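You operate a simulated robot arm through the tools that you are given. There is no shell and no other tool.

Carry out the task below with a simulated two-armed robot. There is one attempt and no reset: what you move stays moved.

## Task
Wind up the yellow lead and put its reel in the green crate.
Fine: lock the winder once the whole lead is wound.

Only the result counts: the job must be done as asked and must still hold three seconds after the hand-in. Knocking over, shifting, dropping, spilling or breaking anything else fails it.

## Robot
Two 7-joint arms with fingered hands on one trunk, on a base that drives. Base frame: it is fixed to the floor where the robot stands at the start and does not move with it; the origin is under the middle of the robot, x ahead of it, y to its left, z up; the surface under the hand at the start is at about z = 763. Units: mm, degrees, N and s.
The left shoulder is at the start at [60, 177, 775], the right one opposite. Places, roughly: blue crank wheel [600, 0, 800]; inside of the green crate [600, -300, 800]; orange reel (18x19x10 cm) [600, 300, 800]; winder lock lever [500, 200, 800]. Payload 4 kg a hand.
Tool frame (each hand has its own): the origin (TCP) lies between the finger pads and is the grasp point; the fingertips stand 37 mm ahead of it; z points along the fingers, y is the line along which they close. Largest opening 124 mm; the body of the gripper starts 43 mm behind the TCP. The gripper is a hand of 3 fingers: y runs from the thumb to the fingers, the wrist lies at [-15, -108, -202] in the tool frame, and closing takes about 1.5 s.
Orientation is that of the tool frame in the base frame, as [roll, pitch, yaw] about the fixed x, y, z axes, in that order (R = Rz(yaw) Ry(pitch) Rx(roll)). With the fingers straight down and the wrist toward the robot, the tool's x, y and z point along [0, 1, 0], [1, 0, 0] and [0, 0, -1] of the base frame.

## Interface
- The arms move only by the tool play_rows. It takes "left_plan", "right_plan" or both (then of equal length, played together; a hand with none holds still); each is a list of rows, each a list of 7 numbers: the turn, a rotation vector about the tool's x, y, z in degrees, then the shift along the tool's x, y, z in m, then the opening, from 0 (shut) to 1 (fully open). In form: [[rx, ry, rz, tx, ty, tz, fingers], ...]. A call has 1 to 20 rows; each row shifts and turns the commanded pose from where the row before left it, along the tool's axes as they then stand. Each row takes 0.2 s and may step no farther than 50 mm and 8.6 degrees from the row before; otherwise, or with a gripper value out of range, the whole call is refused. Where a pose cannot be reached the arm comes as near as it can. A force on the tool above 90 N (or 10 N above the force at the start of the call, whichever is more), or a blocked arm, ends the call early, and 0.2 s more pass. Each finger travels about 72 mm/s and halts on what it meets, pressing with about 26 N; the grip force reading is that of the motor and also rises with nothing between the fingers. The clock runs only during rows and for 0.2 s after the last one: add rows that do not move to give the fingers time. The reply holds the time, the measured pose of the TCP, the force on the tool along the base axes, the opening and the grip force, in the units named above and with some noise, with the torque about the TCP (base axes, N m) and any sound that the robot's microphone picked up.
- Cameras (640 x 400 px; columns grow to the right, rows downward): "scene" is now at [53.4, -1.8, 1451.5]; the picture's right is [-0.07, -1.00, 0.00], its down [-0.54, 0.04, -0.84] and it looks along [0.84, -0.06, -0.54] (base axes); focal length 260 px, centre (320, 200). "left" rides on the left gripper at [-64, -76, -137] in its tool frame; the picture's right is [-0.84, -0.26, 0.48], its down [0.48, -0.76, 0.43] and it looks along [0.26, 0.60, 0.76] (tool axes); focal length 256 px, centre (320, 200). "right" rides on the right gripper at [64, -76, -137] in its tool frame; the picture's right is [-0.84, 0.26, -0.48], its down [-0.48, -0.76, 0.43] and it looks along [-0.26, 0.60, 0.76] (tool axes); focal length 256 px, centre (320, 200). There is no depth. A picture from a camera that has moved, and an enlarged one, comes with that camera's place and axes in the base frame and with its lens. The place of the scene camera against the robot may be out by one fixed shift of up to 18 mm in any direction.
- capture(camera): a new picture of that camera. The clock stands still meanwhile.
- raise_lower(by): slides the trunk up (or, below 0, down) by that many mm; the arms and the scene camera ride with it, the base frame stays. It gives what a move gives, with no picture.
- steer(legs): drives the robot by 1 to 6 legs, each [ahead, left, turn to the left] in mm, mm and degrees, along the robot's own axes; the way and the turn of a leg run together, so that a leg with both is an arc; at most 1500 mm and 180 degrees a leg. The arms and the cameras ride along, it lands a little off, and it stops where it bumps. It gives what a move gives.
- grasp_type(shape, hand): the hand has 3 fingers and takes this shape, open, in about a second: jaw (thumb against the fingers, like two jaws); tri (thumb and two fingers); tip (a fingertip pinch); poke (one finger out to press); point (the index stretched); flat (the hand flat); cup (the hand cupped); fist (a fist). The gripper value then closes the fingers along that shape, each until it touches; the sizes above hold for jaw. It gives what a move gives, with no picture.
- head_to(pan, tilt): turns the head with the scene camera to pan (to the left, within 86 degrees either way) and tilt (down, from -29 to 69), counted from straight ahead of the robot. It gives what a move gives.
- zoom(camera, box): a new picture of the part [left, top, right, bottom] of that camera's present view, enlarged. The clock stands still meanwhile.
- hand_in(): hands the job in; it is judged then, once.

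Places have to be worked out from the pictures, the camera data and where the tool is seen. Open the grippers and draw the arms clear of the work before you hand the job in, unless the task says otherwise.

The tools are called after "Emit:" by a JSON object that holds its "op" and its "data". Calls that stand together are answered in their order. play_rows: Moves the arms, as the interface text tells. Its arguments: {"type":"object","properties":{"left_plan":{"type":"array"},"right_plan":{"type":"array"}},"required":[]} The other tools are called the same way: raise_lower (by) slides the trunk up or down; grasp_type (shape, hand) gives the hand a shape; steer (legs) drives the base; head_to (pan, tilt) turns the head that bears the scene camera; capture (camera) takes a picture; zoom (camera, box) takes an enlarged picture of a part of a camera's view; hand_in () hands the job in.

At the start:

```text
time_s: 0.0
left_tcp_pos: [579.6, 353.1, 1183.2]
left_ee_rot: [180.0, -0.1, 90.0]
left_wrist_force: [-0.5, 0.2, -0.2]
left_ft_torque: [-0.02, 0.01, 0.01]
left_opening: 123.6
left_gripper_force: 0.1
left_shape: jaw
right_tcp_pos: [576.6, -168.7, 1188.3]
right_ee_rot: [-180.0, 0.0, 90.0]
right_wrist_force: [0.0, 0.8, -0.4]
right_ft_torque: [0.01, -0.01, 0.03]
right_opening: 123.7
right_gripper_force: 0.1
right_shape: jaw
trunk travel left (down, up): [-300.0, 290.0]
robot x, y, heading: [0.7, 1.8, -0.3]
head pan, tilt: [-4.2, 32.8]
```

scene: 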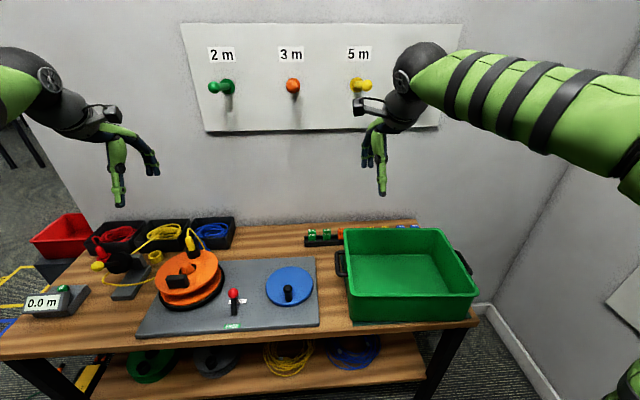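
right: 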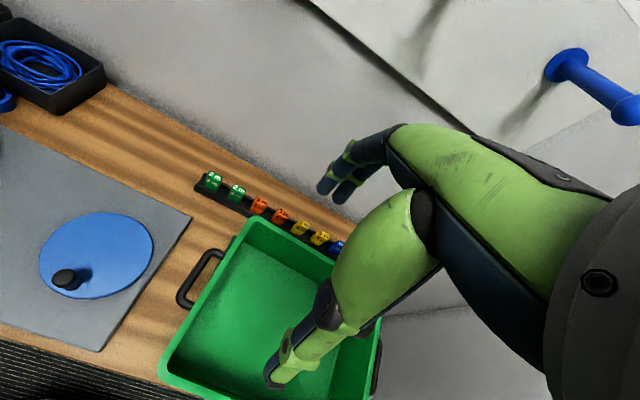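
left: 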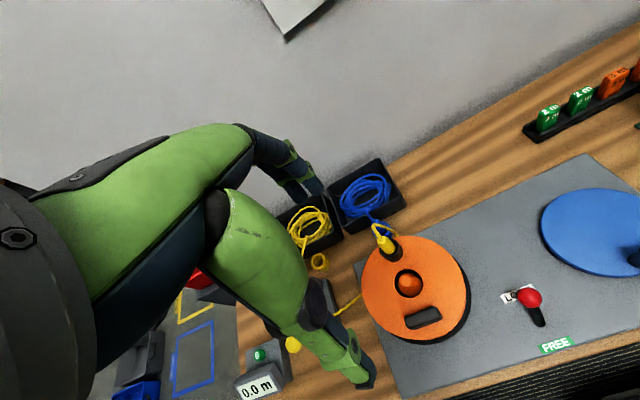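

The first pictures show the winder board with the orange reel, a red lock lever, a blue crank wheel and the green crate. I will look closer at each part before moving.

Emit:
{"op": "zoom", "data": {"camera": "scene", "box": [130, 220, 340, 350]}}

Emit:
{"op": "zoom", "data": {"camera": "scene", "box": [0, 200, 200, 325]}}

Emit:
{"op": "zoom", "data": {"camera": "left", "box": [220, 140, 560, 400]}}

Emit:
{"op": "zoom", "data": {"camera": "scene", "box": [300, 200, 500, 325]}}

```text
3.05 times, centred on (235, 285) of scene
camera zoom: at [53.4, -1.8, 1451.5], right [-0.07, -1.0, 0.0], down [-0.54, 0.04, -0.84], along [0.84, -0.06, -0.54], focal length 793 px, centre (579, -59)
```

zoom: 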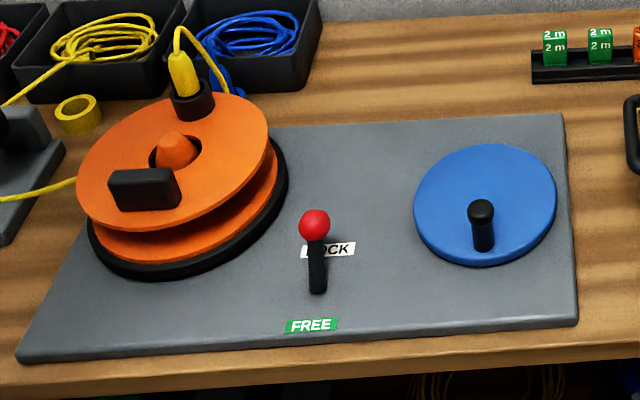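

```text
3.20 times, centred on (100, 262) of scene
camera zoom: at [53.4, -1.8, 1451.5], right [-0.07, -1.0, 0.0], down [-0.54, 0.04, -0.84], along [0.84, -0.06, -0.54], focal length 833 px, centre (1024, 0)
```

zoom: 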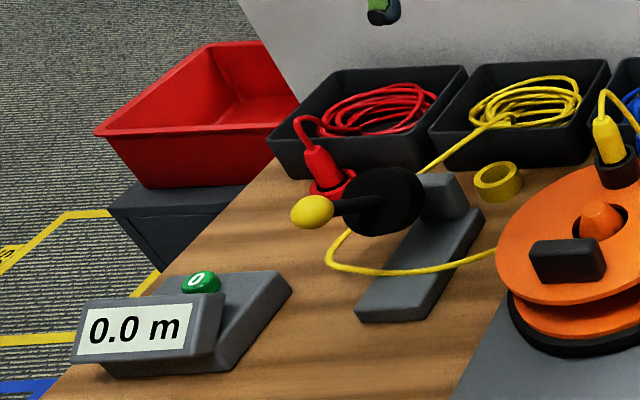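

```text
1.54 times, centred on (390, 270) of left
camera zoom: at [504.0, 289.0, 1319.8], right [-0.26, -0.84, -0.48], down [-0.76, 0.48, -0.43], along [0.6, 0.26, -0.76], focal length 394 px, centre (212, 92)
```

zoom: 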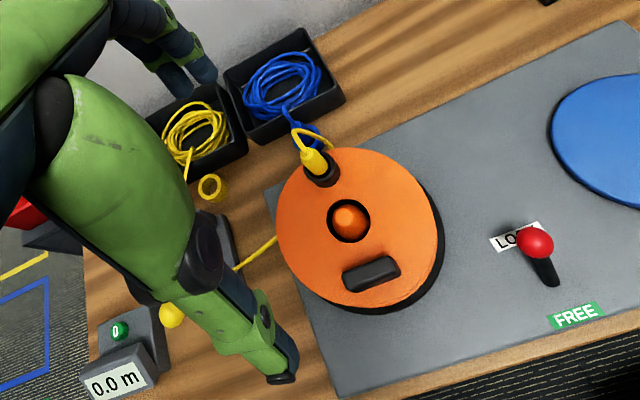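

```text
3.20 times, centred on (400, 262) of scene
camera zoom: at [53.4, -1.8, 1451.5], right [-0.07, -1.0, 0.0], down [-0.54, 0.04, -0.84], along [0.84, -0.06, -0.54], focal length 833 px, centre (64, 0)
```

zoom: 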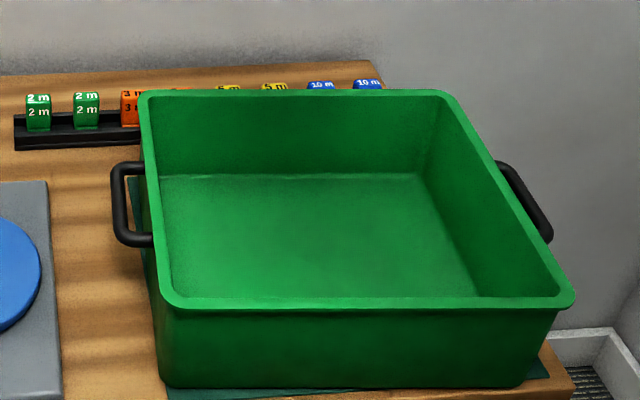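

The lever seems to lean toward LOCK at present, and the meter reads 0.0 m. I will turn the head to look at the left side, tray and meter more squarely.

Emit:
{"op": "head_to", "data": {"pan": 20, "tilt": 45}}

Emit:
{"op": "capture", "data": {"camera": "scene"}}

Emit:
{"op": "zoom", "data": {"camera": "scene", "box": [180, 80, 440, 240]}}

```text
time_s: 0.9
left_tcp_pos: [579.5, 352.7, 1183.9]
left_ee_rot: [-180.0, 0.0, 90.0]
left_wrist_force: [0.8, 0.1, -0.3]
left_ft_torque: [0.02, 0.03, 0.02]
left_opening: 123.5
left_gripper_force: 0.1
left_shape: jaw
right_tcp_pos: [577.1, -168.2, 1187.7]
right_ee_rot: [-179.9, 0.0, 90.2]
right_wrist_force: [0.1, -1.0, -0.7]
right_ft_torque: [0.0, -0.02, -0.02]
right_opening: 123.6
right_gripper_force: 0.0
right_shape: jaw
trunk travel left (down, up): [-300.0, 290.0]
robot x, y, heading: [1.3, -3.2, -0.1]
head pan, tilt: [20.0, 45.0]
```

```text
taken
camera scene: at [40.9, 32.4, 1433.3], right [0.34, -0.94, 0.0], down [-0.66, -0.24, -0.71], along [0.66, 0.24, -0.71], focal length 260 px, centre (320, 200)
```

scene: 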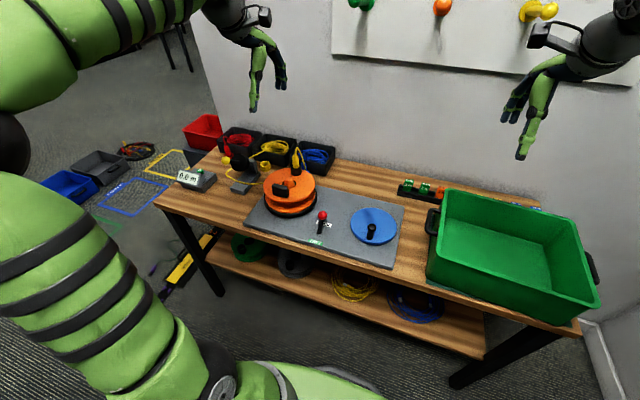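

```text
2.46 times, centred on (310, 160) of scene
camera zoom: at [40.9, 32.4, 1433.3], right [0.34, -0.94, 0.0], down [-0.66, -0.24, -0.71], along [0.66, 0.24, -0.71], focal length 641 px, centre (345, 298)
```

zoom: 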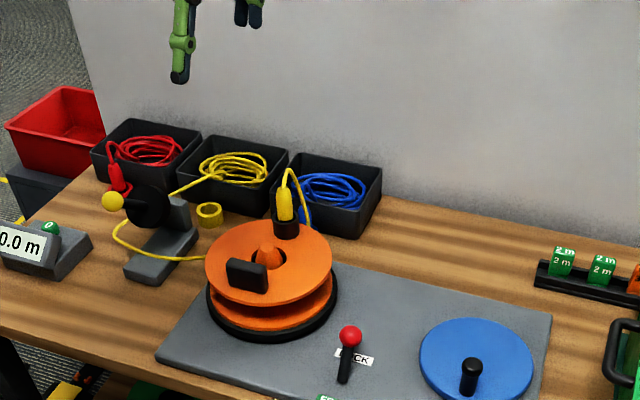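

The device between tray and reel needs a closer look, as does the lever. I'll zoom in tightly on each from the current head pose.

Emit:
{"op": "zoom", "data": {"camera": "scene", "box": [200, 125, 300, 187]}}

Emit:
{"op": "zoom", "data": {"camera": "scene", "box": [250, 150, 350, 212]}}

Emit:
{"op": "zoom", "data": {"camera": "scene", "box": [300, 190, 420, 265]}}

Emit:
{"op": "zoom", "data": {"camera": "scene", "box": [160, 150, 240, 200]}}

```text
6.40 times, centred on (250, 156) of scene
camera zoom: at [40.9, 32.4, 1433.3], right [0.34, -0.94, 0.0], down [-0.66, -0.24, -0.71], along [0.66, 0.24, -0.71], focal length 1666 px, centre (768, 482)
```

zoom: 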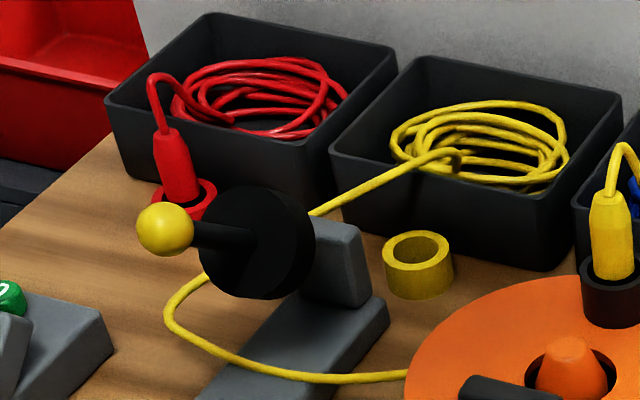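

```text
6.40 times, centred on (300, 181) of scene
camera zoom: at [40.9, 32.4, 1433.3], right [0.34, -0.94, 0.0], down [-0.66, -0.24, -0.71], along [0.66, 0.24, -0.71], focal length 1666 px, centre (448, 322)
```

zoom: 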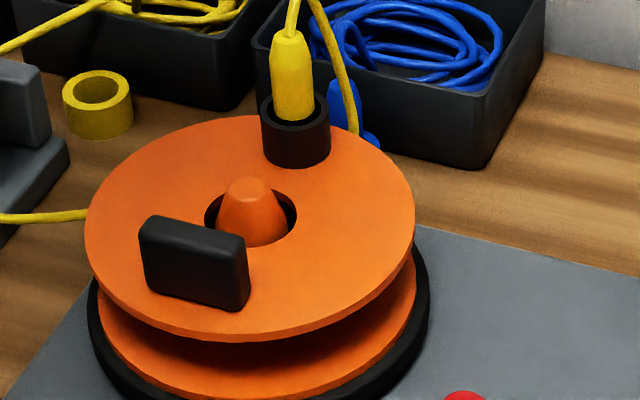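

```text
5.33 times, centred on (360, 228) of scene
camera zoom: at [40.9, 32.4, 1433.3], right [0.34, -0.94, 0.0], down [-0.66, -0.24, -0.71], along [0.66, 0.24, -0.71], focal length 1388 px, centre (107, 53)
```

zoom: 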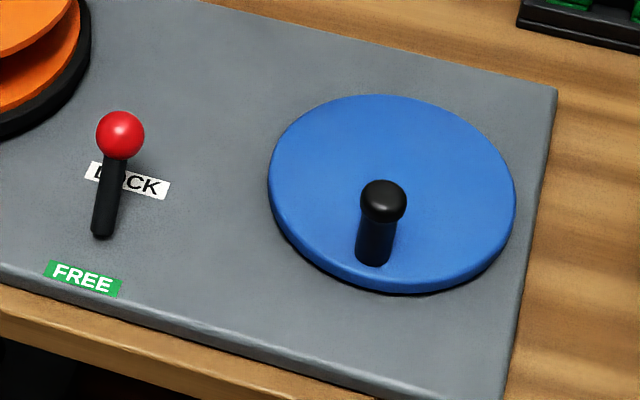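

```text
8.00 times, centred on (200, 175) of scene
camera zoom: at [40.9, 32.4, 1433.3], right [0.34, -0.94, 0.0], down [-0.66, -0.24, -0.71], along [0.66, 0.24, -0.71], focal length 2082 px, centre (1280, 400)
```

zoom: 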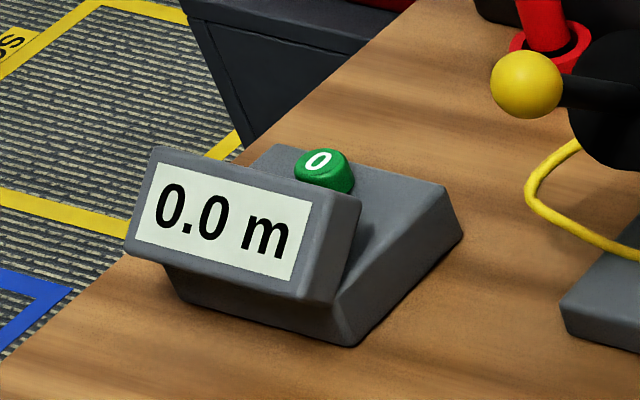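

The lever's base sits near (507, 204, 785) and its knob near (538, 203, 845), so it leans away from the robot toward LOCK and must go to FREE before winding. I bring the left hand above the lever at a safe height to check it from closer.

Emit:
{"op": "play_rows", "data": {"left_plan": [[0, 0, 0, -0.025, -0.007, 0.028, 1], [0, 0, 0, -0.025, -0.007, 0.028, 1], [0, 0, 0, -0.025, -0.007, 0.028, 1], [0, 0, 0, -0.025, -0.007, 0.028, 1], [0, 0, 0, -0.025, -0.007, 0.028, 1], [0, 0, 0, -0.025, -0.007, 0.028, 0.6], [0, 0, 0, 0, 0, 0, 0.6], [0, 0, 0, 0, 0, 0, 0.6]]}}

Emit:
{"op": "capture", "data": {"camera": "left"}}

Emit:
{"op": "capture", "data": {"camera": "scene"}}

```text
time_s: 2.7
left_tcp_pos: [536.6, 204.7, 1015.1]
left_ee_rot: [180.0, -0.1, 90.0]
left_wrist_force: [-0.4, 0.3, 0.2]
left_ft_torque: [0.01, 0.01, -0.01]
left_opening: 74.8
left_gripper_force: 0.0
left_shape: jaw
right_tcp_pos: [577.3, -168.7, 1187.3]
right_ee_rot: [-179.9, 0.0, 90.0]
right_wrist_force: [0.0, -0.6, 0.2]
right_ft_torque: [0.02, -0.03, -0.02]
right_opening: 123.6
right_gripper_force: 0.0
right_shape: jaw
trunk travel left (down, up): [-300.0, 290.0]
robot x, y, heading: [-0.6, -0.5, 0.0]
head pan, tilt: [20.0, 45.0]
```

```text
taken
camera left: at [460.5, 140.1, 1151.3], right [-0.26, -0.84, -0.48], down [-0.76, 0.48, -0.43], along [0.6, 0.25, -0.76], focal length 256 px, centre (320, 200)
```

left: 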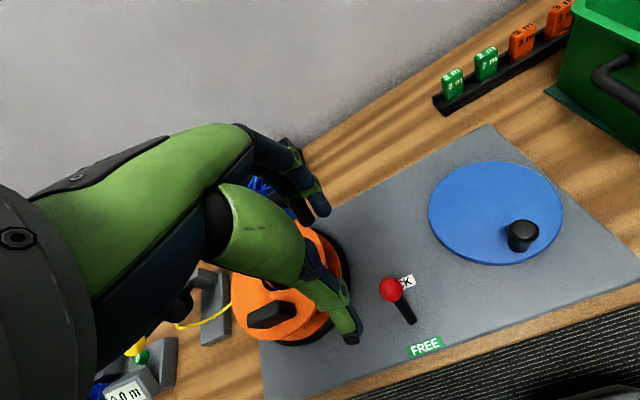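

```text
taken
camera scene: at [40.8, 32.5, 1433.2], right [0.34, -0.94, 0.0], down [-0.66, -0.24, -0.71], along [0.66, 0.24, -0.71], focal length 260 px, centre (320, 200)
```

scene: 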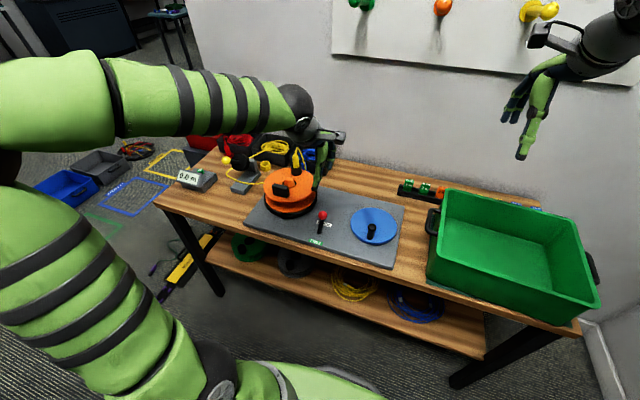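

The left hand is over the lever and its camera puts the knob near (538, 193–203). I zoom in to check the lever's tilt and the wheel's place more exactly.

Emit:
{"op": "zoom", "data": {"camera": "left", "box": [270, 230, 470, 355]}}

Emit:
{"op": "zoom", "data": {"camera": "left", "box": [400, 140, 600, 265]}}

Emit:
{"op": "zoom", "data": {"camera": "scene", "box": [270, 120, 370, 182]}}

```text
3.20 times, centred on (370, 292) of left
camera zoom: at [460.5, 140.1, 1151.3], right [-0.26, -0.84, -0.48], down [-0.76, 0.48, -0.43], along [0.6, 0.25, -0.76], focal length 819 px, centre (160, -96)
```

zoom: 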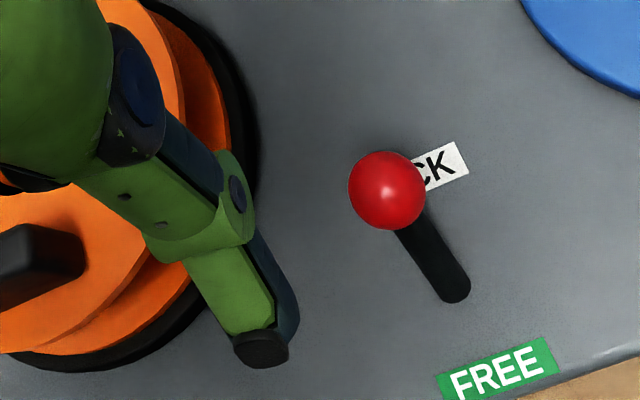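

```text
3.20 times, centred on (500, 202) of left
camera zoom: at [460.5, 140.1, 1151.3], right [-0.26, -0.84, -0.48], down [-0.76, 0.48, -0.43], along [0.6, 0.25, -0.76], focal length 819 px, centre (-256, 192)
```

zoom: 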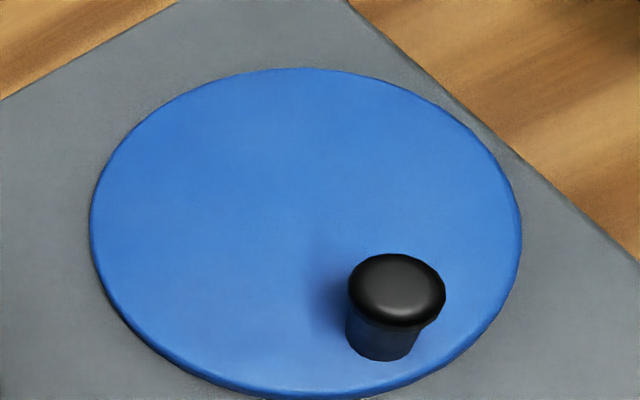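

```text
6.40 times, centred on (320, 151) of scene
camera zoom: at [40.8, 32.5, 1433.2], right [0.34, -0.94, 0.0], down [-0.66, -0.24, -0.71], along [0.66, 0.24, -0.71], focal length 1666 px, centre (320, 514)
```

zoom: 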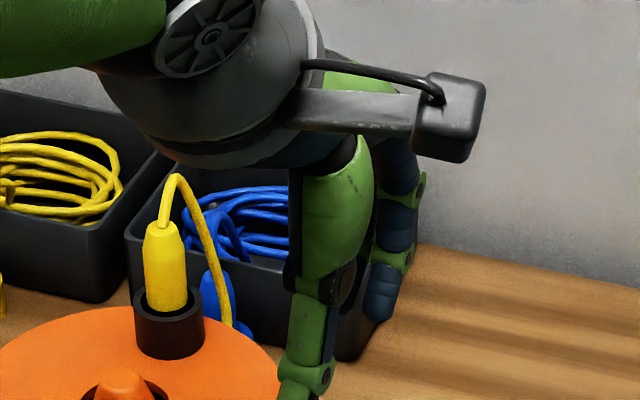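

The knob sits about (540, 197, 830–845). I lower the left hand with fingers straddling it, stopping with the tips just above the knob to check alignment.

Emit:
{"op": "play_rows", "data": {"left_plan": [[0, 0, 0, -0.004, 0.002, 0.027, 0.55], [0, 0, 0, -0.004, 0.002, 0.027, 0.55], [0, 0, 0, 0, 0, 0.027, 0.55], [0, 0, 0, 0, 0, 0.024, 0.55], [0, 0, 0, 0, 0, 0, 0.55]]}}

Emit:
{"op": "capture", "data": {"camera": "left"}}

Emit:
{"op": "zoom", "data": {"camera": "scene", "box": [270, 180, 370, 242]}}

```text
time_s: 3.9
left_tcp_pos: [542.2, 197.7, 911.4]
left_ee_rot: [-180.0, 0.0, 90.0]
left_wrist_force: [0.0, -0.3, 0.0]
left_ft_torque: [0.02, 0.01, 0.01]
left_opening: 68.1
left_gripper_force: 0.0
left_shape: jaw
right_tcp_pos: [577.0, -168.3, 1187.7]
right_ee_rot: [180.0, 0.0, 90.1]
right_wrist_force: [0.7, 0.1, 0.0]
right_ft_torque: [-0.01, -0.02, 0.0]
right_opening: 123.5
right_gripper_force: 0.0
right_shape: jaw
trunk travel left (down, up): [-300.0, 290.0]
robot x, y, heading: [-0.9, 0.4, 0.1]
head pan, tilt: [20.0, 45.0]
```

```text
taken
camera left: at [466.0, 133.5, 1047.1], right [-0.26, -0.84, -0.48], down [-0.76, 0.48, -0.43], along [0.6, 0.26, -0.76], focal length 256 px, centre (320, 200)
```

left: 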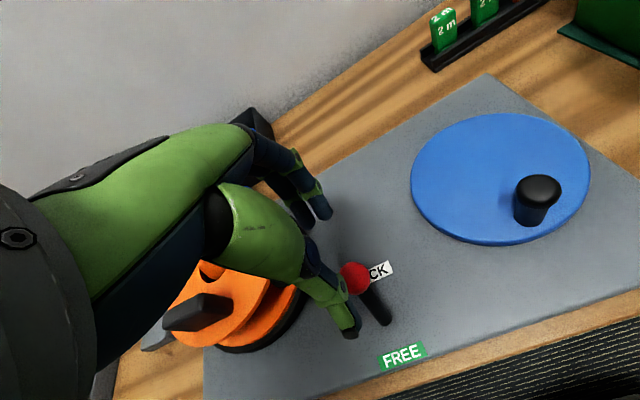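

```text
6.40 times, centred on (320, 211) of scene
camera zoom: at [40.9, 32.4, 1433.2], right [0.34, -0.94, 0.0], down [-0.66, -0.24, -0.71], along [0.66, 0.24, -0.71], focal length 1666 px, centre (320, 130)
```

zoom: 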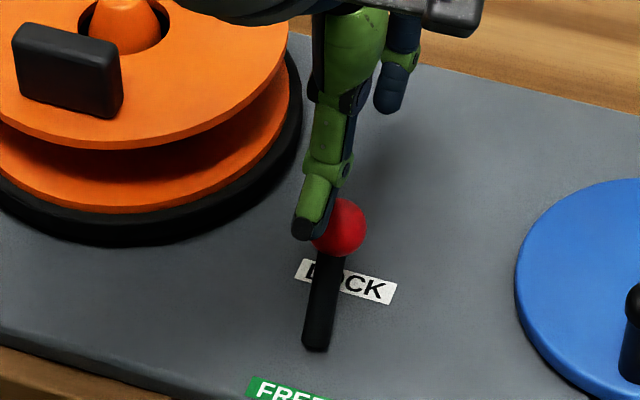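

The hand is centred on the lever's line (y ≈ 198). I lower the fingers around the knob, narrow the opening, and draw it toward the robot toward FREE.

Emit:
{"op": "play_rows", "data": {"left_plan": [[0, 0, 0, 0, 0, 0.03, 0.55], [0, 0, 0, 0, 0, 0.029, 0.5], [0, 0, 0, 0, 0, 0, 0.4], [0, 0, 0, 0, 0, 0, 0.4], [0, 0, 0, 0, -0.012, 0, 0.4], [0, 0, 0, 0, -0.012, 0, 0.4], [0, 0, 0, 0, -0.012, 0, 0.4], [0, 0, 0, 0, -0.012, 0, 0.4], [0, 0, 0, 0, 0, 0, 0.4]]}}

Emit:
{"op": "capture", "data": {"camera": "left"}}

Emit:
{"op": "zoom", "data": {"camera": "scene", "box": [270, 180, 370, 242]}}

```text
time_s: 5.9
left_tcp_pos: [495.3, 193.9, 852.3]
left_ee_rot: [-179.9, -0.1, 90.0]
left_wrist_force: [0.6, 0.2, 0.1]
left_ft_torque: [0.0, -0.01, 0.02]
left_opening: 49.8
left_gripper_force: 0.0
left_shape: jaw
right_tcp_pos: [578.1, -167.4, 1187.7]
right_ee_rot: [-180.0, -0.1, 90.1]
right_wrist_force: [-0.2, -0.2, -0.4]
right_ft_torque: [0.04, 0.0, 0.02]
right_opening: 123.7
right_gripper_force: 0.0
right_shape: jaw
trunk travel left (down, up): [-300.0, 290.0]
robot x, y, heading: [2.5, -0.1, -0.2]
head pan, tilt: [20.0, 45.0]
```

```text
taken
camera left: at [418.5, 130.4, 988.5], right [-0.26, -0.84, -0.48], down [-0.76, 0.48, -0.43], along [0.6, 0.25, -0.76], focal length 256 px, centre (320, 200)
```

left: 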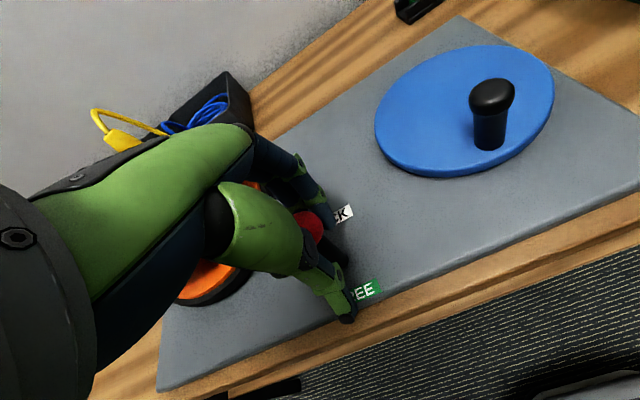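

```text
6.40 times, centred on (320, 211) of scene
camera zoom: at [40.8, 32.4, 1433.2], right [0.34, -0.94, 0.0], down [-0.66, -0.24, -0.71], along [0.66, 0.24, -0.71], focal length 1666 px, centre (320, 130)
```

zoom: 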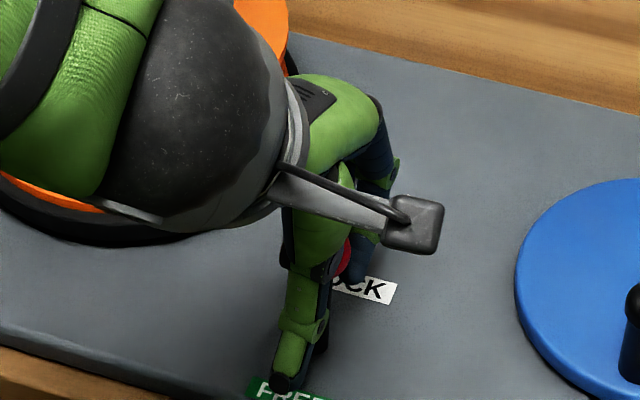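

The knob now rides between thumb and fingers with almost no force. I keep drawing toward the robot in small steps until it meets its stop.

Emit:
{"op": "play_rows", "data": {"left_plan": [[0, 0, 0, 0.002, -0.008, 0, 0.4], [0, 0, 0, 0.002, -0.008, 0, 0.4], [0, 0, 0, 0, -0.008, 0, 0.4], [0, 0, 0, 0, 0, 0, 0.4]]}}

Emit:
{"op": "zoom", "data": {"camera": "left", "box": [240, 160, 440, 345]}}

```text
time_s: 6.9
left_tcp_pos: [471.2, 197.1, 853.1]
left_ee_rot: [-179.9, 0.0, 90.0]
left_wrist_force: [0.1, -1.0, 1.0]
left_ft_torque: [-0.01, 0.01, 0.01]
left_opening: 49.9
left_gripper_force: 0.0
left_shape: jaw
right_tcp_pos: [576.8, -168.0, 1187.8]
right_ee_rot: [-180.0, 0.0, 90.1]
right_wrist_force: [-0.3, -0.2, -0.7]
right_ft_torque: [-0.01, 0.02, 0.0]
right_opening: 123.8
right_gripper_force: 0.1
right_shape: jaw
trunk travel left (down, up): [-300.0, 290.0]
robot x, y, heading: [-2.7, -4.5, 0.2]
head pan, tilt: [20.0, 45.0]
```

```text
2.16 times, centred on (340, 252) of left
camera zoom: at [395.2, 134.2, 988.4], right [-0.26, -0.84, -0.48], down [-0.76, 0.48, -0.43], along [0.6, 0.26, -0.76], focal length 554 px, centre (277, 86)
```

zoom: 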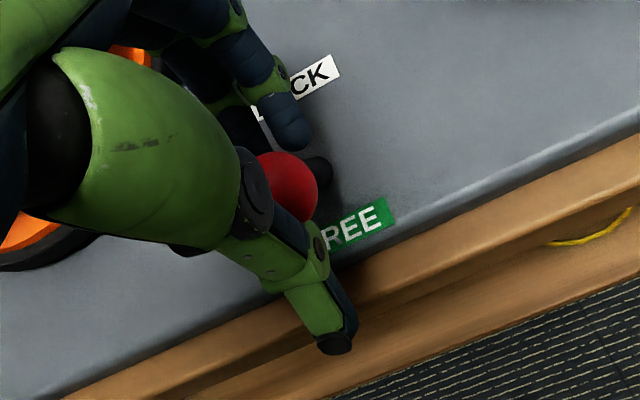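

The knob is now over FREE (about x = 475), leaning toward the robot. I nudge a little further to make sure it is at its stop.

Emit:
{"op": "play_rows", "data": {"left_plan": [[0, 0, 0, 0, -0.005, 0, 0.4], [0, 0, 0, 0, -0.005, 0, 0.4], [0, 0, 0, 0, 0, 0, 0.4]]}}

Emit:
{"op": "zoom", "data": {"camera": "left", "box": [240, 160, 440, 345]}}

```text
time_s: 7.7
left_tcp_pos: [461.8, 198.9, 850.4]
left_ee_rot: [180.0, 0.1, 90.0]
left_wrist_force: [3.8, 0.0, 2.3]
left_ft_torque: [0.01, -0.18, 0.0]
left_opening: 51.5
left_gripper_force: 0.1
left_shape: jaw
right_tcp_pos: [576.8, -168.4, 1187.7]
right_ee_rot: [-180.0, 0.0, 90.2]
right_wrist_force: [0.0, 0.6, -0.1]
right_ft_torque: [0.0, 0.02, 0.03]
right_opening: 123.6
right_gripper_force: 0.1
right_shape: jaw
trunk travel left (down, up): [-300.0, 290.0]
robot x, y, heading: [-2.9, -1.3, 0.1]
head pan, tilt: [20.0, 45.0]
```

```text
2.16 times, centred on (340, 252) of left
camera zoom: at [385.2, 135.4, 987.8], right [-0.26, -0.84, -0.48], down [-0.76, 0.48, -0.43], along [0.6, 0.26, -0.76], focal length 554 px, centre (277, 86)
```

zoom: 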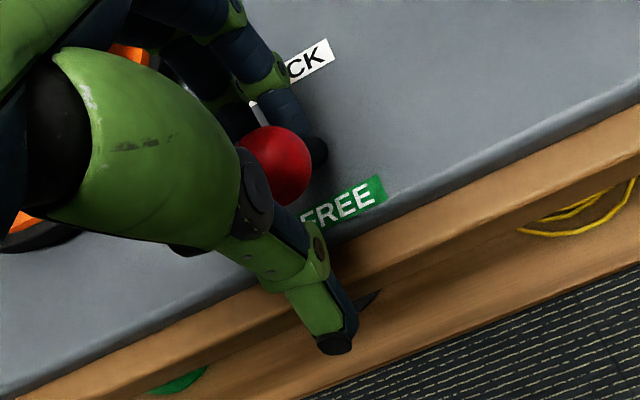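

The fingers met a stop with 3.8 N, so the lever is at FREE. I back off slightly, raise the left hand and park it near its starting place.

Emit:
{"op": "play_rows", "data": {"left_plan": [[0, 0, 0, 0, 0.009, 0, 0.45], [0, 0, 0, 0, 0, -0.03, 0.5], [0, 0, 0, 0, 0, -0.045, 0.6], [0, 0, 0, 0, 0, -0.045, 0.8], [0, 0, 0, 0, 0, -0.045, 1], [0, 0, 0, 0, 0, -0.045, 1], [0, 0, 0, 0.03, 0.012, -0.035, 1], [0, 0, 0, 0.035, 0.02, -0.025, 1], [0, 0, 0, 0.035, 0.02, -0.025, 1], [0, 0, 0, 0.035, 0.02, -0.025, 1], [0, 0, 0, 0.035, 0.02, -0.015, 1]]}}

Emit:
{"op": "capture", "data": {"camera": "scene"}}

Emit:
{"op": "zoom", "data": {"camera": "scene", "box": [300, 190, 420, 265]}}

```text
time_s: 10.1
left_tcp_pos: [562.6, 366.3, 1188.5]
left_ee_rot: [180.0, 0.0, 90.0]
left_wrist_force: [-0.6, 0.5, -0.5]
left_ft_torque: [0.03, -0.03, 0.03]
left_opening: 123.7
left_gripper_force: 0.0
left_shape: jaw
right_tcp_pos: [577.4, -167.0, 1188.5]
right_ee_rot: [180.0, 0.0, 90.2]
right_wrist_force: [0.8, -0.4, -0.3]
right_ft_torque: [0.02, -0.02, 0.02]
right_opening: 123.5
right_gripper_force: 0.0
right_shape: jaw
trunk travel left (down, up): [-300.0, 290.0]
robot x, y, heading: [-2.3, -3.9, 0.0]
head pan, tilt: [20.0, 45.0]
```

```text
taken
camera scene: at [41.1, 32.6, 1433.2], right [0.34, -0.94, 0.0], down [-0.66, -0.24, -0.71], along [0.66, 0.24, -0.71], focal length 260 px, centre (320, 200)
```

scene: 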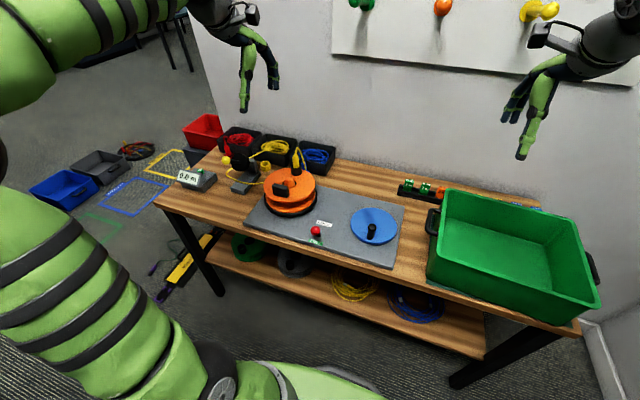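

```text
5.33 times, centred on (360, 228) of scene
camera zoom: at [41.1, 32.6, 1433.2], right [0.34, -0.94, 0.0], down [-0.66, -0.24, -0.71], along [0.66, 0.24, -0.71], focal length 1388 px, centre (107, 53)
```

zoom: 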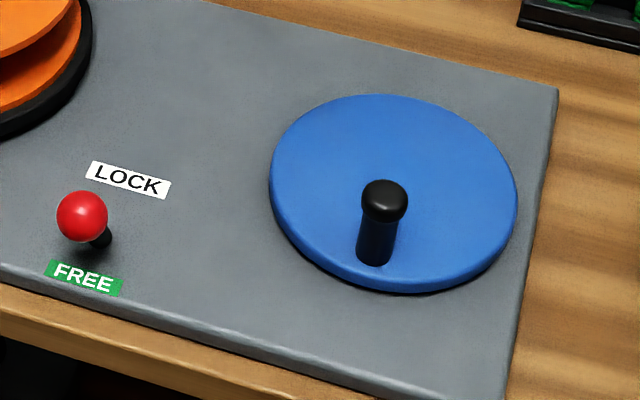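

The lever stands at FREE. From three wrist views the crank knob's head is at about (541, 46, 837), the wheel's centre about (586, 45), radius of the crank about 45. I bring the right hand above the knob.

Emit:
{"op": "play_rows", "data": {"right_plan": [[0, 0, 0, 0.027, -0.005, 0.018, 1], [0, 0, 0, 0.027, -0.005, 0.018, 1], [0, 0, 0, 0.027, -0.005, 0.018, 1], [0, 0, 0, 0.027, -0.005, 0.018, 1], [0, 0, 0, 0.027, -0.005, 0.018, 1], [0, 0, 0, 0.027, -0.005, 0.024, 0.8], [0, 0, 0, 0.027, -0.004, 0.03, 0.6], [0, 0, 0, 0.024, -0.003, 0.04, 0.6], [0, 0, 0, 0, 0, 0, 0.6]]}}

Emit:
{"op": "capture", "data": {"camera": "right"}}

Emit:
{"op": "capture", "data": {"camera": "scene"}}

```text
time_s: 12.1
left_tcp_pos: [561.9, 366.0, 1189.1]
left_ee_rot: [180.0, 0.0, 90.0]
left_wrist_force: [0.1, -0.3, -0.2]
left_ft_torque: [0.02, 0.03, -0.01]
left_opening: 123.7
left_gripper_force: 0.0
left_shape: jaw
right_tcp_pos: [541.7, 43.9, 1004.3]
right_ee_rot: [-180.0, 0.0, 90.1]
right_wrist_force: [-0.1, -0.1, -0.3]
right_ft_torque: [-0.04, -0.06, 0.03]
right_opening: 74.7
right_gripper_force: 0.2
right_shape: jaw
trunk travel left (down, up): [-300.0, 290.0]
robot x, y, heading: [-0.2, 2.1, -0.2]
head pan, tilt: [20.0, 45.0]
```

```text
taken
camera right: at [466.8, 106.7, 1140.9], right [0.26, -0.84, 0.48], down [-0.76, -0.48, -0.43], along [0.6, -0.25, -0.76], focal length 256 px, centre (320, 200)
```

right: 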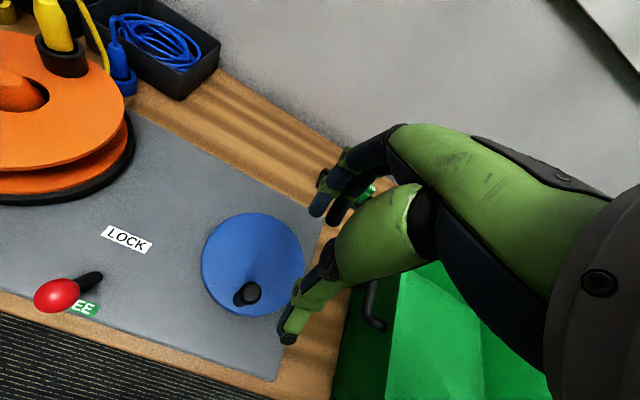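

```text
taken
camera scene: at [40.9, 32.5, 1433.2], right [0.34, -0.94, 0.0], down [-0.66, -0.24, -0.71], along [0.66, 0.24, -0.71], focal length 260 px, centre (320, 200)
```

scene: 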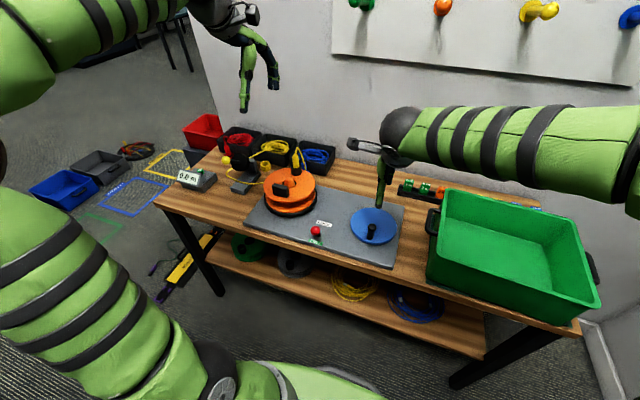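

The right hand reaches above the knob. I zoom its camera onto the wheel to fix the centre and crank radius.

Emit:
{"op": "zoom", "data": {"camera": "right", "box": [180, 200, 340, 350]}}

```text
2.67 times, centred on (260, 275) of right
camera zoom: at [466.8, 106.7, 1140.9], right [0.26, -0.84, 0.48], down [-0.76, -0.48, -0.43], along [0.6, -0.25, -0.76], focal length 683 px, centre (480, 0)
```

zoom: 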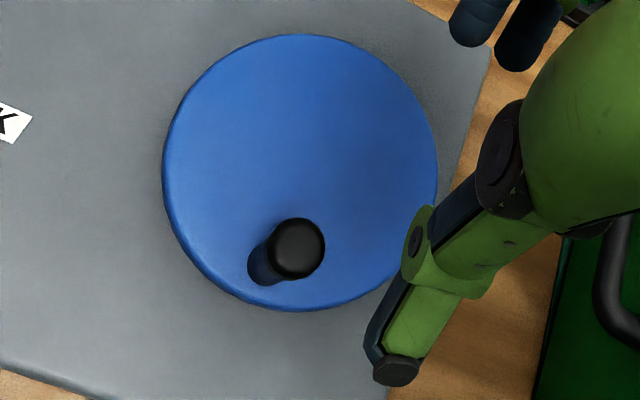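

Combining views: knob at about (540, 47), wheel centre about (584, 48), wheel top near z = 797, knob top near 850. I lower the right hand, opening 75 mm, to just above the knob and check again.

Emit:
{"op": "play_rows", "data": {"right_plan": [[0, 0, 0, 0.002, -0.001, 0.028, 0.6], [0, 0, 0, 0.0015, -0.0007, 0.028, 0.6], [0, 0, 0, 0, 0, 0.028, 0.6], [0, 0, 0, 0, 0, 0.025, 0.6], [0, 0, 0, 0, 0, 0, 0.6]]}}

Emit:
{"op": "zoom", "data": {"camera": "right", "box": [160, 150, 400, 350]}}

Emit:
{"op": "zoom", "data": {"camera": "scene", "box": [310, 180, 430, 255]}}

```text
time_s: 13.3
left_tcp_pos: [562.3, 364.4, 1188.4]
left_ee_rot: [-180.0, -0.1, 89.9]
left_wrist_force: [-0.3, 0.1, -0.9]
left_ft_torque: [-0.01, -0.01, 0.02]
left_opening: 123.5
left_gripper_force: 0.0
left_shape: jaw
right_tcp_pos: [539.0, 51.0, 894.4]
right_ee_rot: [180.0, 0.1, 90.0]
right_wrist_force: [1.0, 0.5, 0.6]
right_ft_torque: [0.03, 0.01, -0.02]
right_opening: 74.6
right_gripper_force: 0.2
right_shape: jaw
trunk travel left (down, up): [-300.0, 290.0]
robot x, y, heading: [0.3, 2.6, -0.4]
head pan, tilt: [20.0, 45.0]
```

```text
2.00 times, centred on (280, 250) of right
camera zoom: at [463.1, 113.2, 1030.4], right [0.26, -0.84, 0.48], down [-0.76, -0.48, -0.43], along [0.6, -0.25, -0.76], focal length 512 px, centre (400, 100)
```

zoom: 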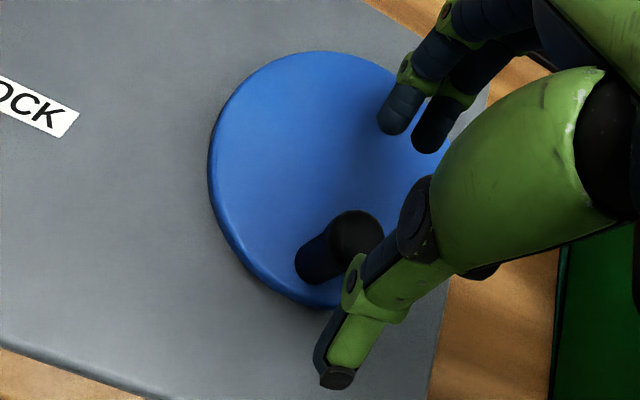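

```text
5.33 times, centred on (370, 218) of scene
camera zoom: at [40.9, 32.5, 1433.2], right [0.34, -0.94, 0.0], down [-0.66, -0.24, -0.71], along [0.66, 0.24, -0.71], focal length 1388 px, centre (53, 107)
```

zoom: 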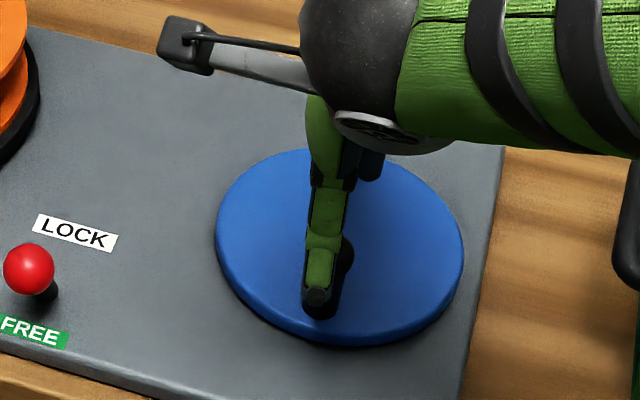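

The knob head reads (541, 47), so the hand is within 4 mm. I correct, lower to z ≈ 842 and close the fingers on the knob.

Emit:
{"op": "play_rows", "data": {"right_plan": [[0, 0, 0, -0.003, 0.001, 0.026, 0.6], [0, 0, 0, -0.001, 0.001, 0.026, 0.6], [0, 0, 0, 0, 0, 0, 0.4], [0, 0, 0, 0, 0, 0, 0.3], [0, 0, 0, 0, 0, 0, 0.2], [0, 0, 0, 0, 0, 0, 0.1], [0, 0, 0, 0, 0, 0, 0], [0, 0, 0, 0, 0, 0, 0]]}}

Emit:
{"op": "zoom", "data": {"camera": "right", "box": [160, 150, 400, 350]}}

Emit:
{"op": "zoom", "data": {"camera": "scene", "box": [310, 180, 430, 255]}}

```text
time_s: 15.1
left_tcp_pos: [561.0, 365.5, 1189.3]
left_ee_rot: [-180.0, 0.0, 89.9]
left_wrist_force: [0.8, -0.1, 0.0]
left_ft_torque: [-0.03, -0.01, -0.02]
left_opening: 124.0
left_gripper_force: 0.0
left_shape: jaw
right_tcp_pos: [539.5, 42.9, 842.1]
right_ee_rot: [180.0, 0.0, 90.1]
right_wrist_force: [-8.1, -2.4, 1.3]
right_ft_torque: [-0.02, -0.49, -0.03]
right_opening: 23.8
right_gripper_force: 25.8
right_shape: jaw
trunk travel left (down, up): [-300.0, 290.0]
robot x, y, heading: [-1.4, -0.7, 0.0]
head pan, tilt: [20.0, 45.0]
```

```text
2.00 times, centred on (280, 250) of right
camera zoom: at [462.6, 106.0, 978.8], right [0.26, -0.84, 0.48], down [-0.76, -0.48, -0.43], along [0.6, -0.25, -0.76], focal length 512 px, centre (400, 100)
```

zoom: 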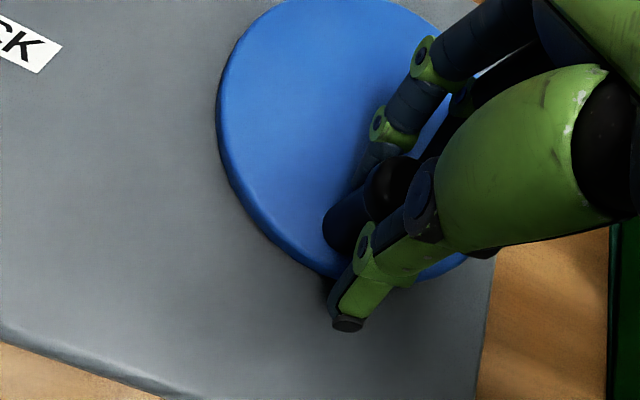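

```text
5.33 times, centred on (370, 218) of scene
camera zoom: at [40.0, 32.2, 1433.3], right [0.34, -0.94, 0.0], down [-0.66, -0.24, -0.71], along [0.66, 0.24, -0.71], focal length 1388 px, centre (53, 107)
```

zoom: 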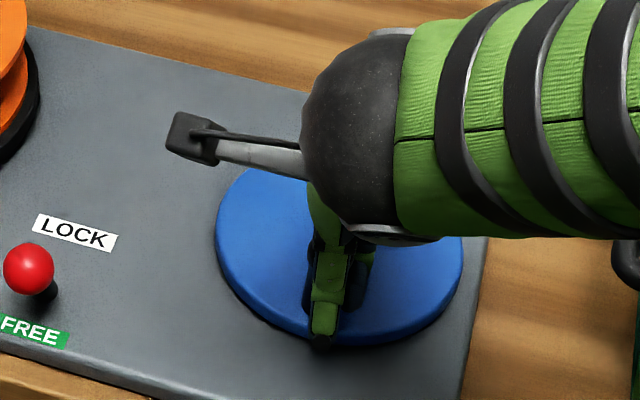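

The knob is gripped (opening 24 mm, 26 N). The lead seems to run to the far side of the reel's core, so a clockwise turn (seen from above) should wind it. I turn the crank 60° clockwise and look at forces and the meter.

Emit:
{"op": "play_rows", "data": {"right_plan": [[0, 0, 0, 0.01152, 0.00152, 0, 0], [0, 0, 0, 0.01074, 0.00445, 0, 0], [0, 0, 0, 0.00922, 0.00707, 0, 0], [0, 0, 0, 0.00707, 0.00922, 0, 0]]}}

Emit:
{"op": "capture", "data": {"camera": "scene"}}

Emit:
{"op": "zoom", "data": {"camera": "scene", "box": [160, 120, 320, 220]}}

Emit:
{"op": "zoom", "data": {"camera": "scene", "box": [310, 180, 430, 255]}}

```text
time_s: 15.7
left_tcp_pos: [558.8, 359.9, 1190.9]
left_ee_rot: [179.8, 0.0, 89.7]
left_wrist_force: [-0.5, 0.3, -0.4]
left_ft_torque: [-0.02, 0.02, -0.03]
left_opening: 123.8
left_gripper_force: 0.1
left_shape: jaw
right_tcp_pos: [543.2, 45.9, 840.4]
right_ee_rot: [-179.8, 1.8, 88.5]
right_wrist_force: [-26.3, -24.2, 27.4]
right_ft_torque: [-0.35, 0.04, 0.11]
right_opening: 27.7
right_gripper_force: 26.1
right_shape: jaw
trunk travel left (down, up): [-300.0, 290.0]
robot x, y, heading: [-2.3, -2.7, -0.5]
head pan, tilt: [20.0, 45.0]
stopped in row 3 (right hand): the force on the tool passed its limit at 99 N (the readings are from after the stop); the commanded pose is now the measured one
```

```text
taken
camera scene: at [35.7, 29.7, 1433.9], right [0.34, -0.94, 0.0], down [-0.66, -0.24, -0.71], along [0.67, 0.24, -0.7], focal length 260 px, centre (320, 200)
```

scene: 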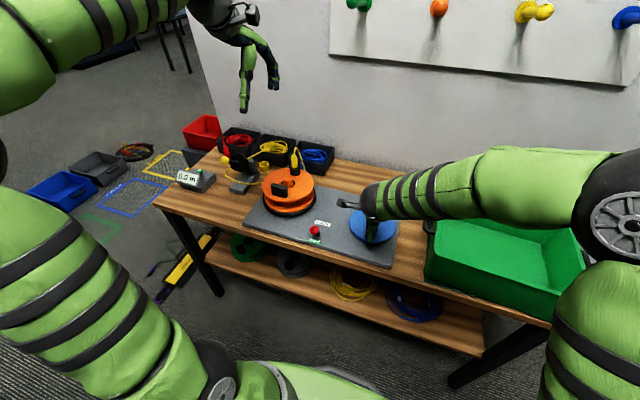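

```text
4.00 times, centred on (240, 170) of scene
camera zoom: at [35.7, 29.7, 1433.9], right [0.34, -0.94, 0.0], down [-0.66, -0.24, -0.71], along [0.67, 0.24, -0.7], focal length 1041 px, centre (640, 320)
```

zoom: 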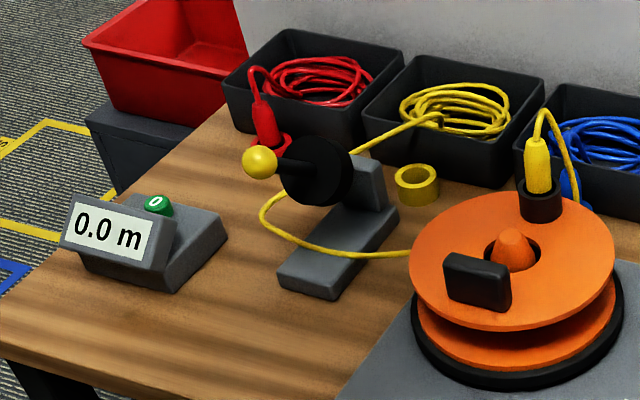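

```text
5.33 times, centred on (370, 218) of scene
camera zoom: at [35.7, 29.7, 1433.9], right [0.34, -0.94, 0.0], down [-0.66, -0.24, -0.71], along [0.67, 0.24, -0.7], focal length 1388 px, centre (53, 107)
```

zoom: 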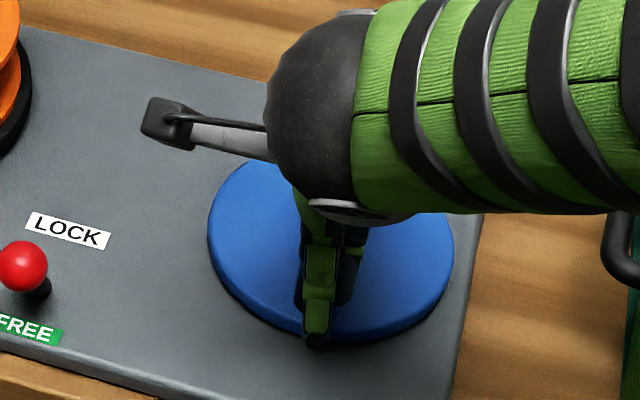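

The crank did not follow: force rose to 99 N with the knob still near its start, so clockwise seems blocked. I try a small counter-clockwise motion instead and watch the force.

Emit:
{"op": "play_rows", "data": {"right_plan": [[0, 0, 0, -0.004, 0, 0, 0], [0, 0, 0, -0.004, 0.0005, 0, 0]]}}

Emit:
{"op": "zoom", "data": {"camera": "scene", "box": [160, 120, 320, 220]}}

```text
time_s: 16.3
left_tcp_pos: [558.6, 360.7, 1190.7]
left_ee_rot: [179.8, -0.1, 89.9]
left_wrist_force: [-0.5, -1.3, 0.2]
left_ft_torque: [0.01, 0.0, 0.02]
left_opening: 123.6
left_gripper_force: 0.0
left_shape: jaw
right_tcp_pos: [544.0, 44.1, 838.3]
right_ee_rot: [-180.0, 1.3, 89.1]
right_wrist_force: [-33.9, -3.8, 34.1]
right_ft_torque: [0.08, 0.23, 0.04]
right_opening: 28.5
right_gripper_force: 25.7
right_shape: jaw
trunk travel left (down, up): [-300.0, 290.0]
robot x, y, heading: [0.1, 1.3, -0.1]
head pan, tilt: [20.0, 45.0]
```

```text
4.00 times, centred on (240, 170) of scene
camera zoom: at [35.5, 30.8, 1433.6], right [0.34, -0.94, 0.0], down [-0.66, -0.24, -0.71], along [0.67, 0.24, -0.7], focal length 1041 px, centre (640, 320)
```

zoom: 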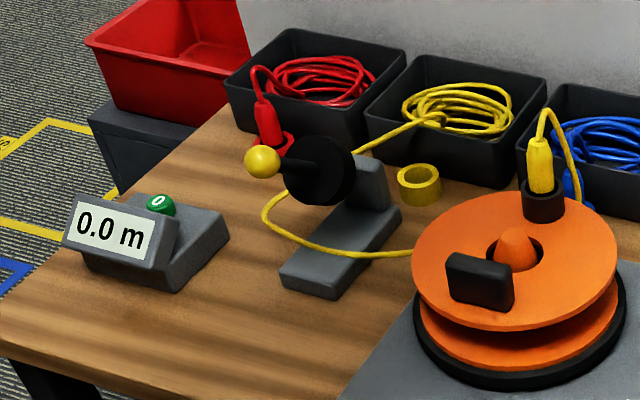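

There is residual load (−34 N in x, +34 N in z), so the fingertips are probably bearing on the wheel. I open the fingers to relax, rise 8 mm, and look again.

Emit:
{"op": "play_rows", "data": {"right_plan": [[0, 0, 0, 0, 0, 0, 0.35], [0, 0, 0, 0, 0, -0.004, 0.5], [0, 0, 0, 0, 0, -0.004, 0.5], [0, 0, 0, 0, 0, 0, 0.5]]}}

Emit:
{"op": "zoom", "data": {"camera": "right", "box": [160, 150, 400, 350]}}

Emit:
{"op": "zoom", "data": {"camera": "scene", "box": [300, 180, 420, 255]}}

```text
time_s: 17.3
left_tcp_pos: [562.5, 360.9, 1189.3]
left_ee_rot: [179.9, 0.0, 89.7]
left_wrist_force: [0.9, 0.0, -0.6]
left_ft_torque: [0.04, -0.03, 0.0]
left_opening: 124.0
left_gripper_force: 0.0
left_shape: jaw
right_tcp_pos: [546.9, 40.2, 844.4]
right_ee_rot: [-179.6, 1.6, 88.7]
right_wrist_force: [-5.4, -1.7, -3.3]
right_ft_torque: [-0.02, -0.05, 0.08]
right_opening: 66.3
right_gripper_force: 0.1
right_shape: jaw
trunk travel left (down, up): [-300.0, 290.0]
robot x, y, heading: [-1.7, -1.5, -0.5]
head pan, tilt: [20.0, 45.0]
```

```text
2.00 times, centred on (280, 250) of right
camera zoom: at [473.6, 108.9, 979.3], right [0.24, -0.83, 0.5], down [-0.77, -0.48, -0.42], along [0.59, -0.29, -0.76], focal length 512 px, centre (400, 100)
```

zoom: 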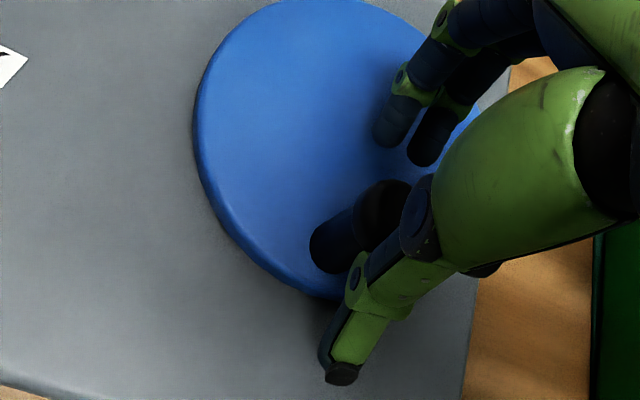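

```text
5.33 times, centred on (360, 218) of scene
camera zoom: at [40.2, 30.6, 1433.1], right [0.34, -0.94, 0.0], down [-0.67, -0.24, -0.71], along [0.67, 0.24, -0.71], focal length 1388 px, centre (107, 107)
```

zoom: 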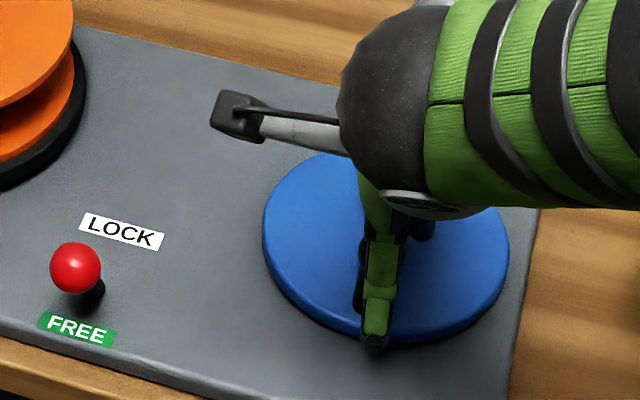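

The knob still stands at (540, 48), so the crank has not turned. I straighten the hand, recentre it on the knob slightly higher, and regrip.

Emit:
{"op": "play_rows", "data": {"right_plan": [[-0.4, 1.6, -1.3, 0.004, -0.003, -0.002, 0.5], [0, 0, 0, 0.0035, -0.003, -0.002, 0.5], [0, 0, 0, 0, 0, 0, 0.5], [0, 0, 0, 0, 0, 0, 0.5]]}}

Emit:
{"op": "zoom", "data": {"camera": "right", "box": [160, 150, 400, 350]}}

```text
time_s: 18.3
left_tcp_pos: [562.9, 360.3, 1187.4]
left_ee_rot: [-180.0, 0.1, 89.8]
left_wrist_force: [-0.2, 0.0, -0.3]
left_ft_torque: [0.01, 0.0, -0.01]
left_opening: 123.8
left_gripper_force: 0.1
left_shape: jaw
right_tcp_pos: [541.3, 49.7, 847.9]
right_ee_rot: [179.9, 0.0, 90.0]
right_wrist_force: [0.1, 0.9, -0.4]
right_ft_torque: [0.03, -0.05, 0.0]
right_opening: 62.0
right_gripper_force: 0.1
right_shape: jaw
trunk travel left (down, up): [-300.0, 290.0]
robot x, y, heading: [1.5, 0.7, -0.5]
head pan, tilt: [20.0, 45.0]
```

```text
2.00 times, centred on (280, 250) of right
camera zoom: at [464.9, 112.4, 985.2], right [0.26, -0.84, 0.48], down [-0.76, -0.48, -0.44], along [0.6, -0.25, -0.76], focal length 512 px, centre (400, 100)
```

zoom: 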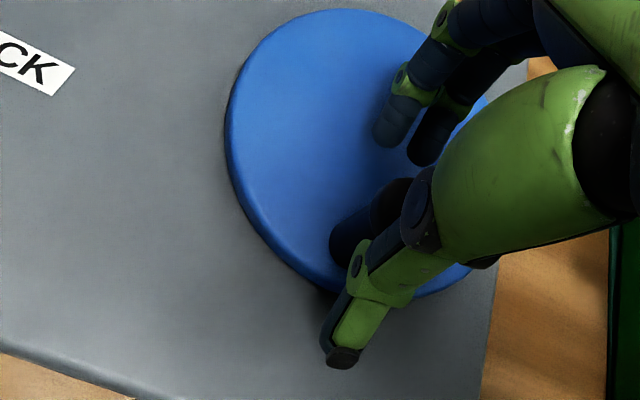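

The hand is straight and unloaded at (541, 50, 848). I close on the knob and then try a short counter-clockwise push.

Emit:
{"op": "play_rows", "data": {"right_plan": [[0, 0, 0, -0.001, 0, 0, 0.3], [0, 0, 0, 0, 0, 0, 0.1], [0, 0, 0, 0, 0, 0, 0], [0, 0, 0, 0, 0, 0, 0], [0, 0, 0, -0.004, 0, 0, 0], [0, 0, 0, -0.004, 0.0005, 0, 0], [0, 0, 0, 0, 0, 0, 0]]}}

```text
time_s: 19.9
left_tcp_pos: [562.5, 360.8, 1188.7]
left_ee_rot: [180.0, 0.0, 89.7]
left_wrist_force: [0.1, 0.4, -0.2]
left_ft_torque: [-0.01, 0.0, -0.01]
left_opening: 123.7
left_gripper_force: 0.1
left_shape: jaw
right_tcp_pos: [542.6, 38.4, 850.0]
right_ee_rot: [180.0, 0.0, 89.9]
right_wrist_force: [-7.4, -3.2, -1.3]
right_ft_torque: [-0.1, -0.55, 0.09]
right_opening: 28.5
right_gripper_force: 26.1
right_shape: jaw
trunk travel left (down, up): [-300.0, 290.0]
robot x, y, heading: [-3.5, 1.2, -0.3]
head pan, tilt: [20.0, 45.0]
```

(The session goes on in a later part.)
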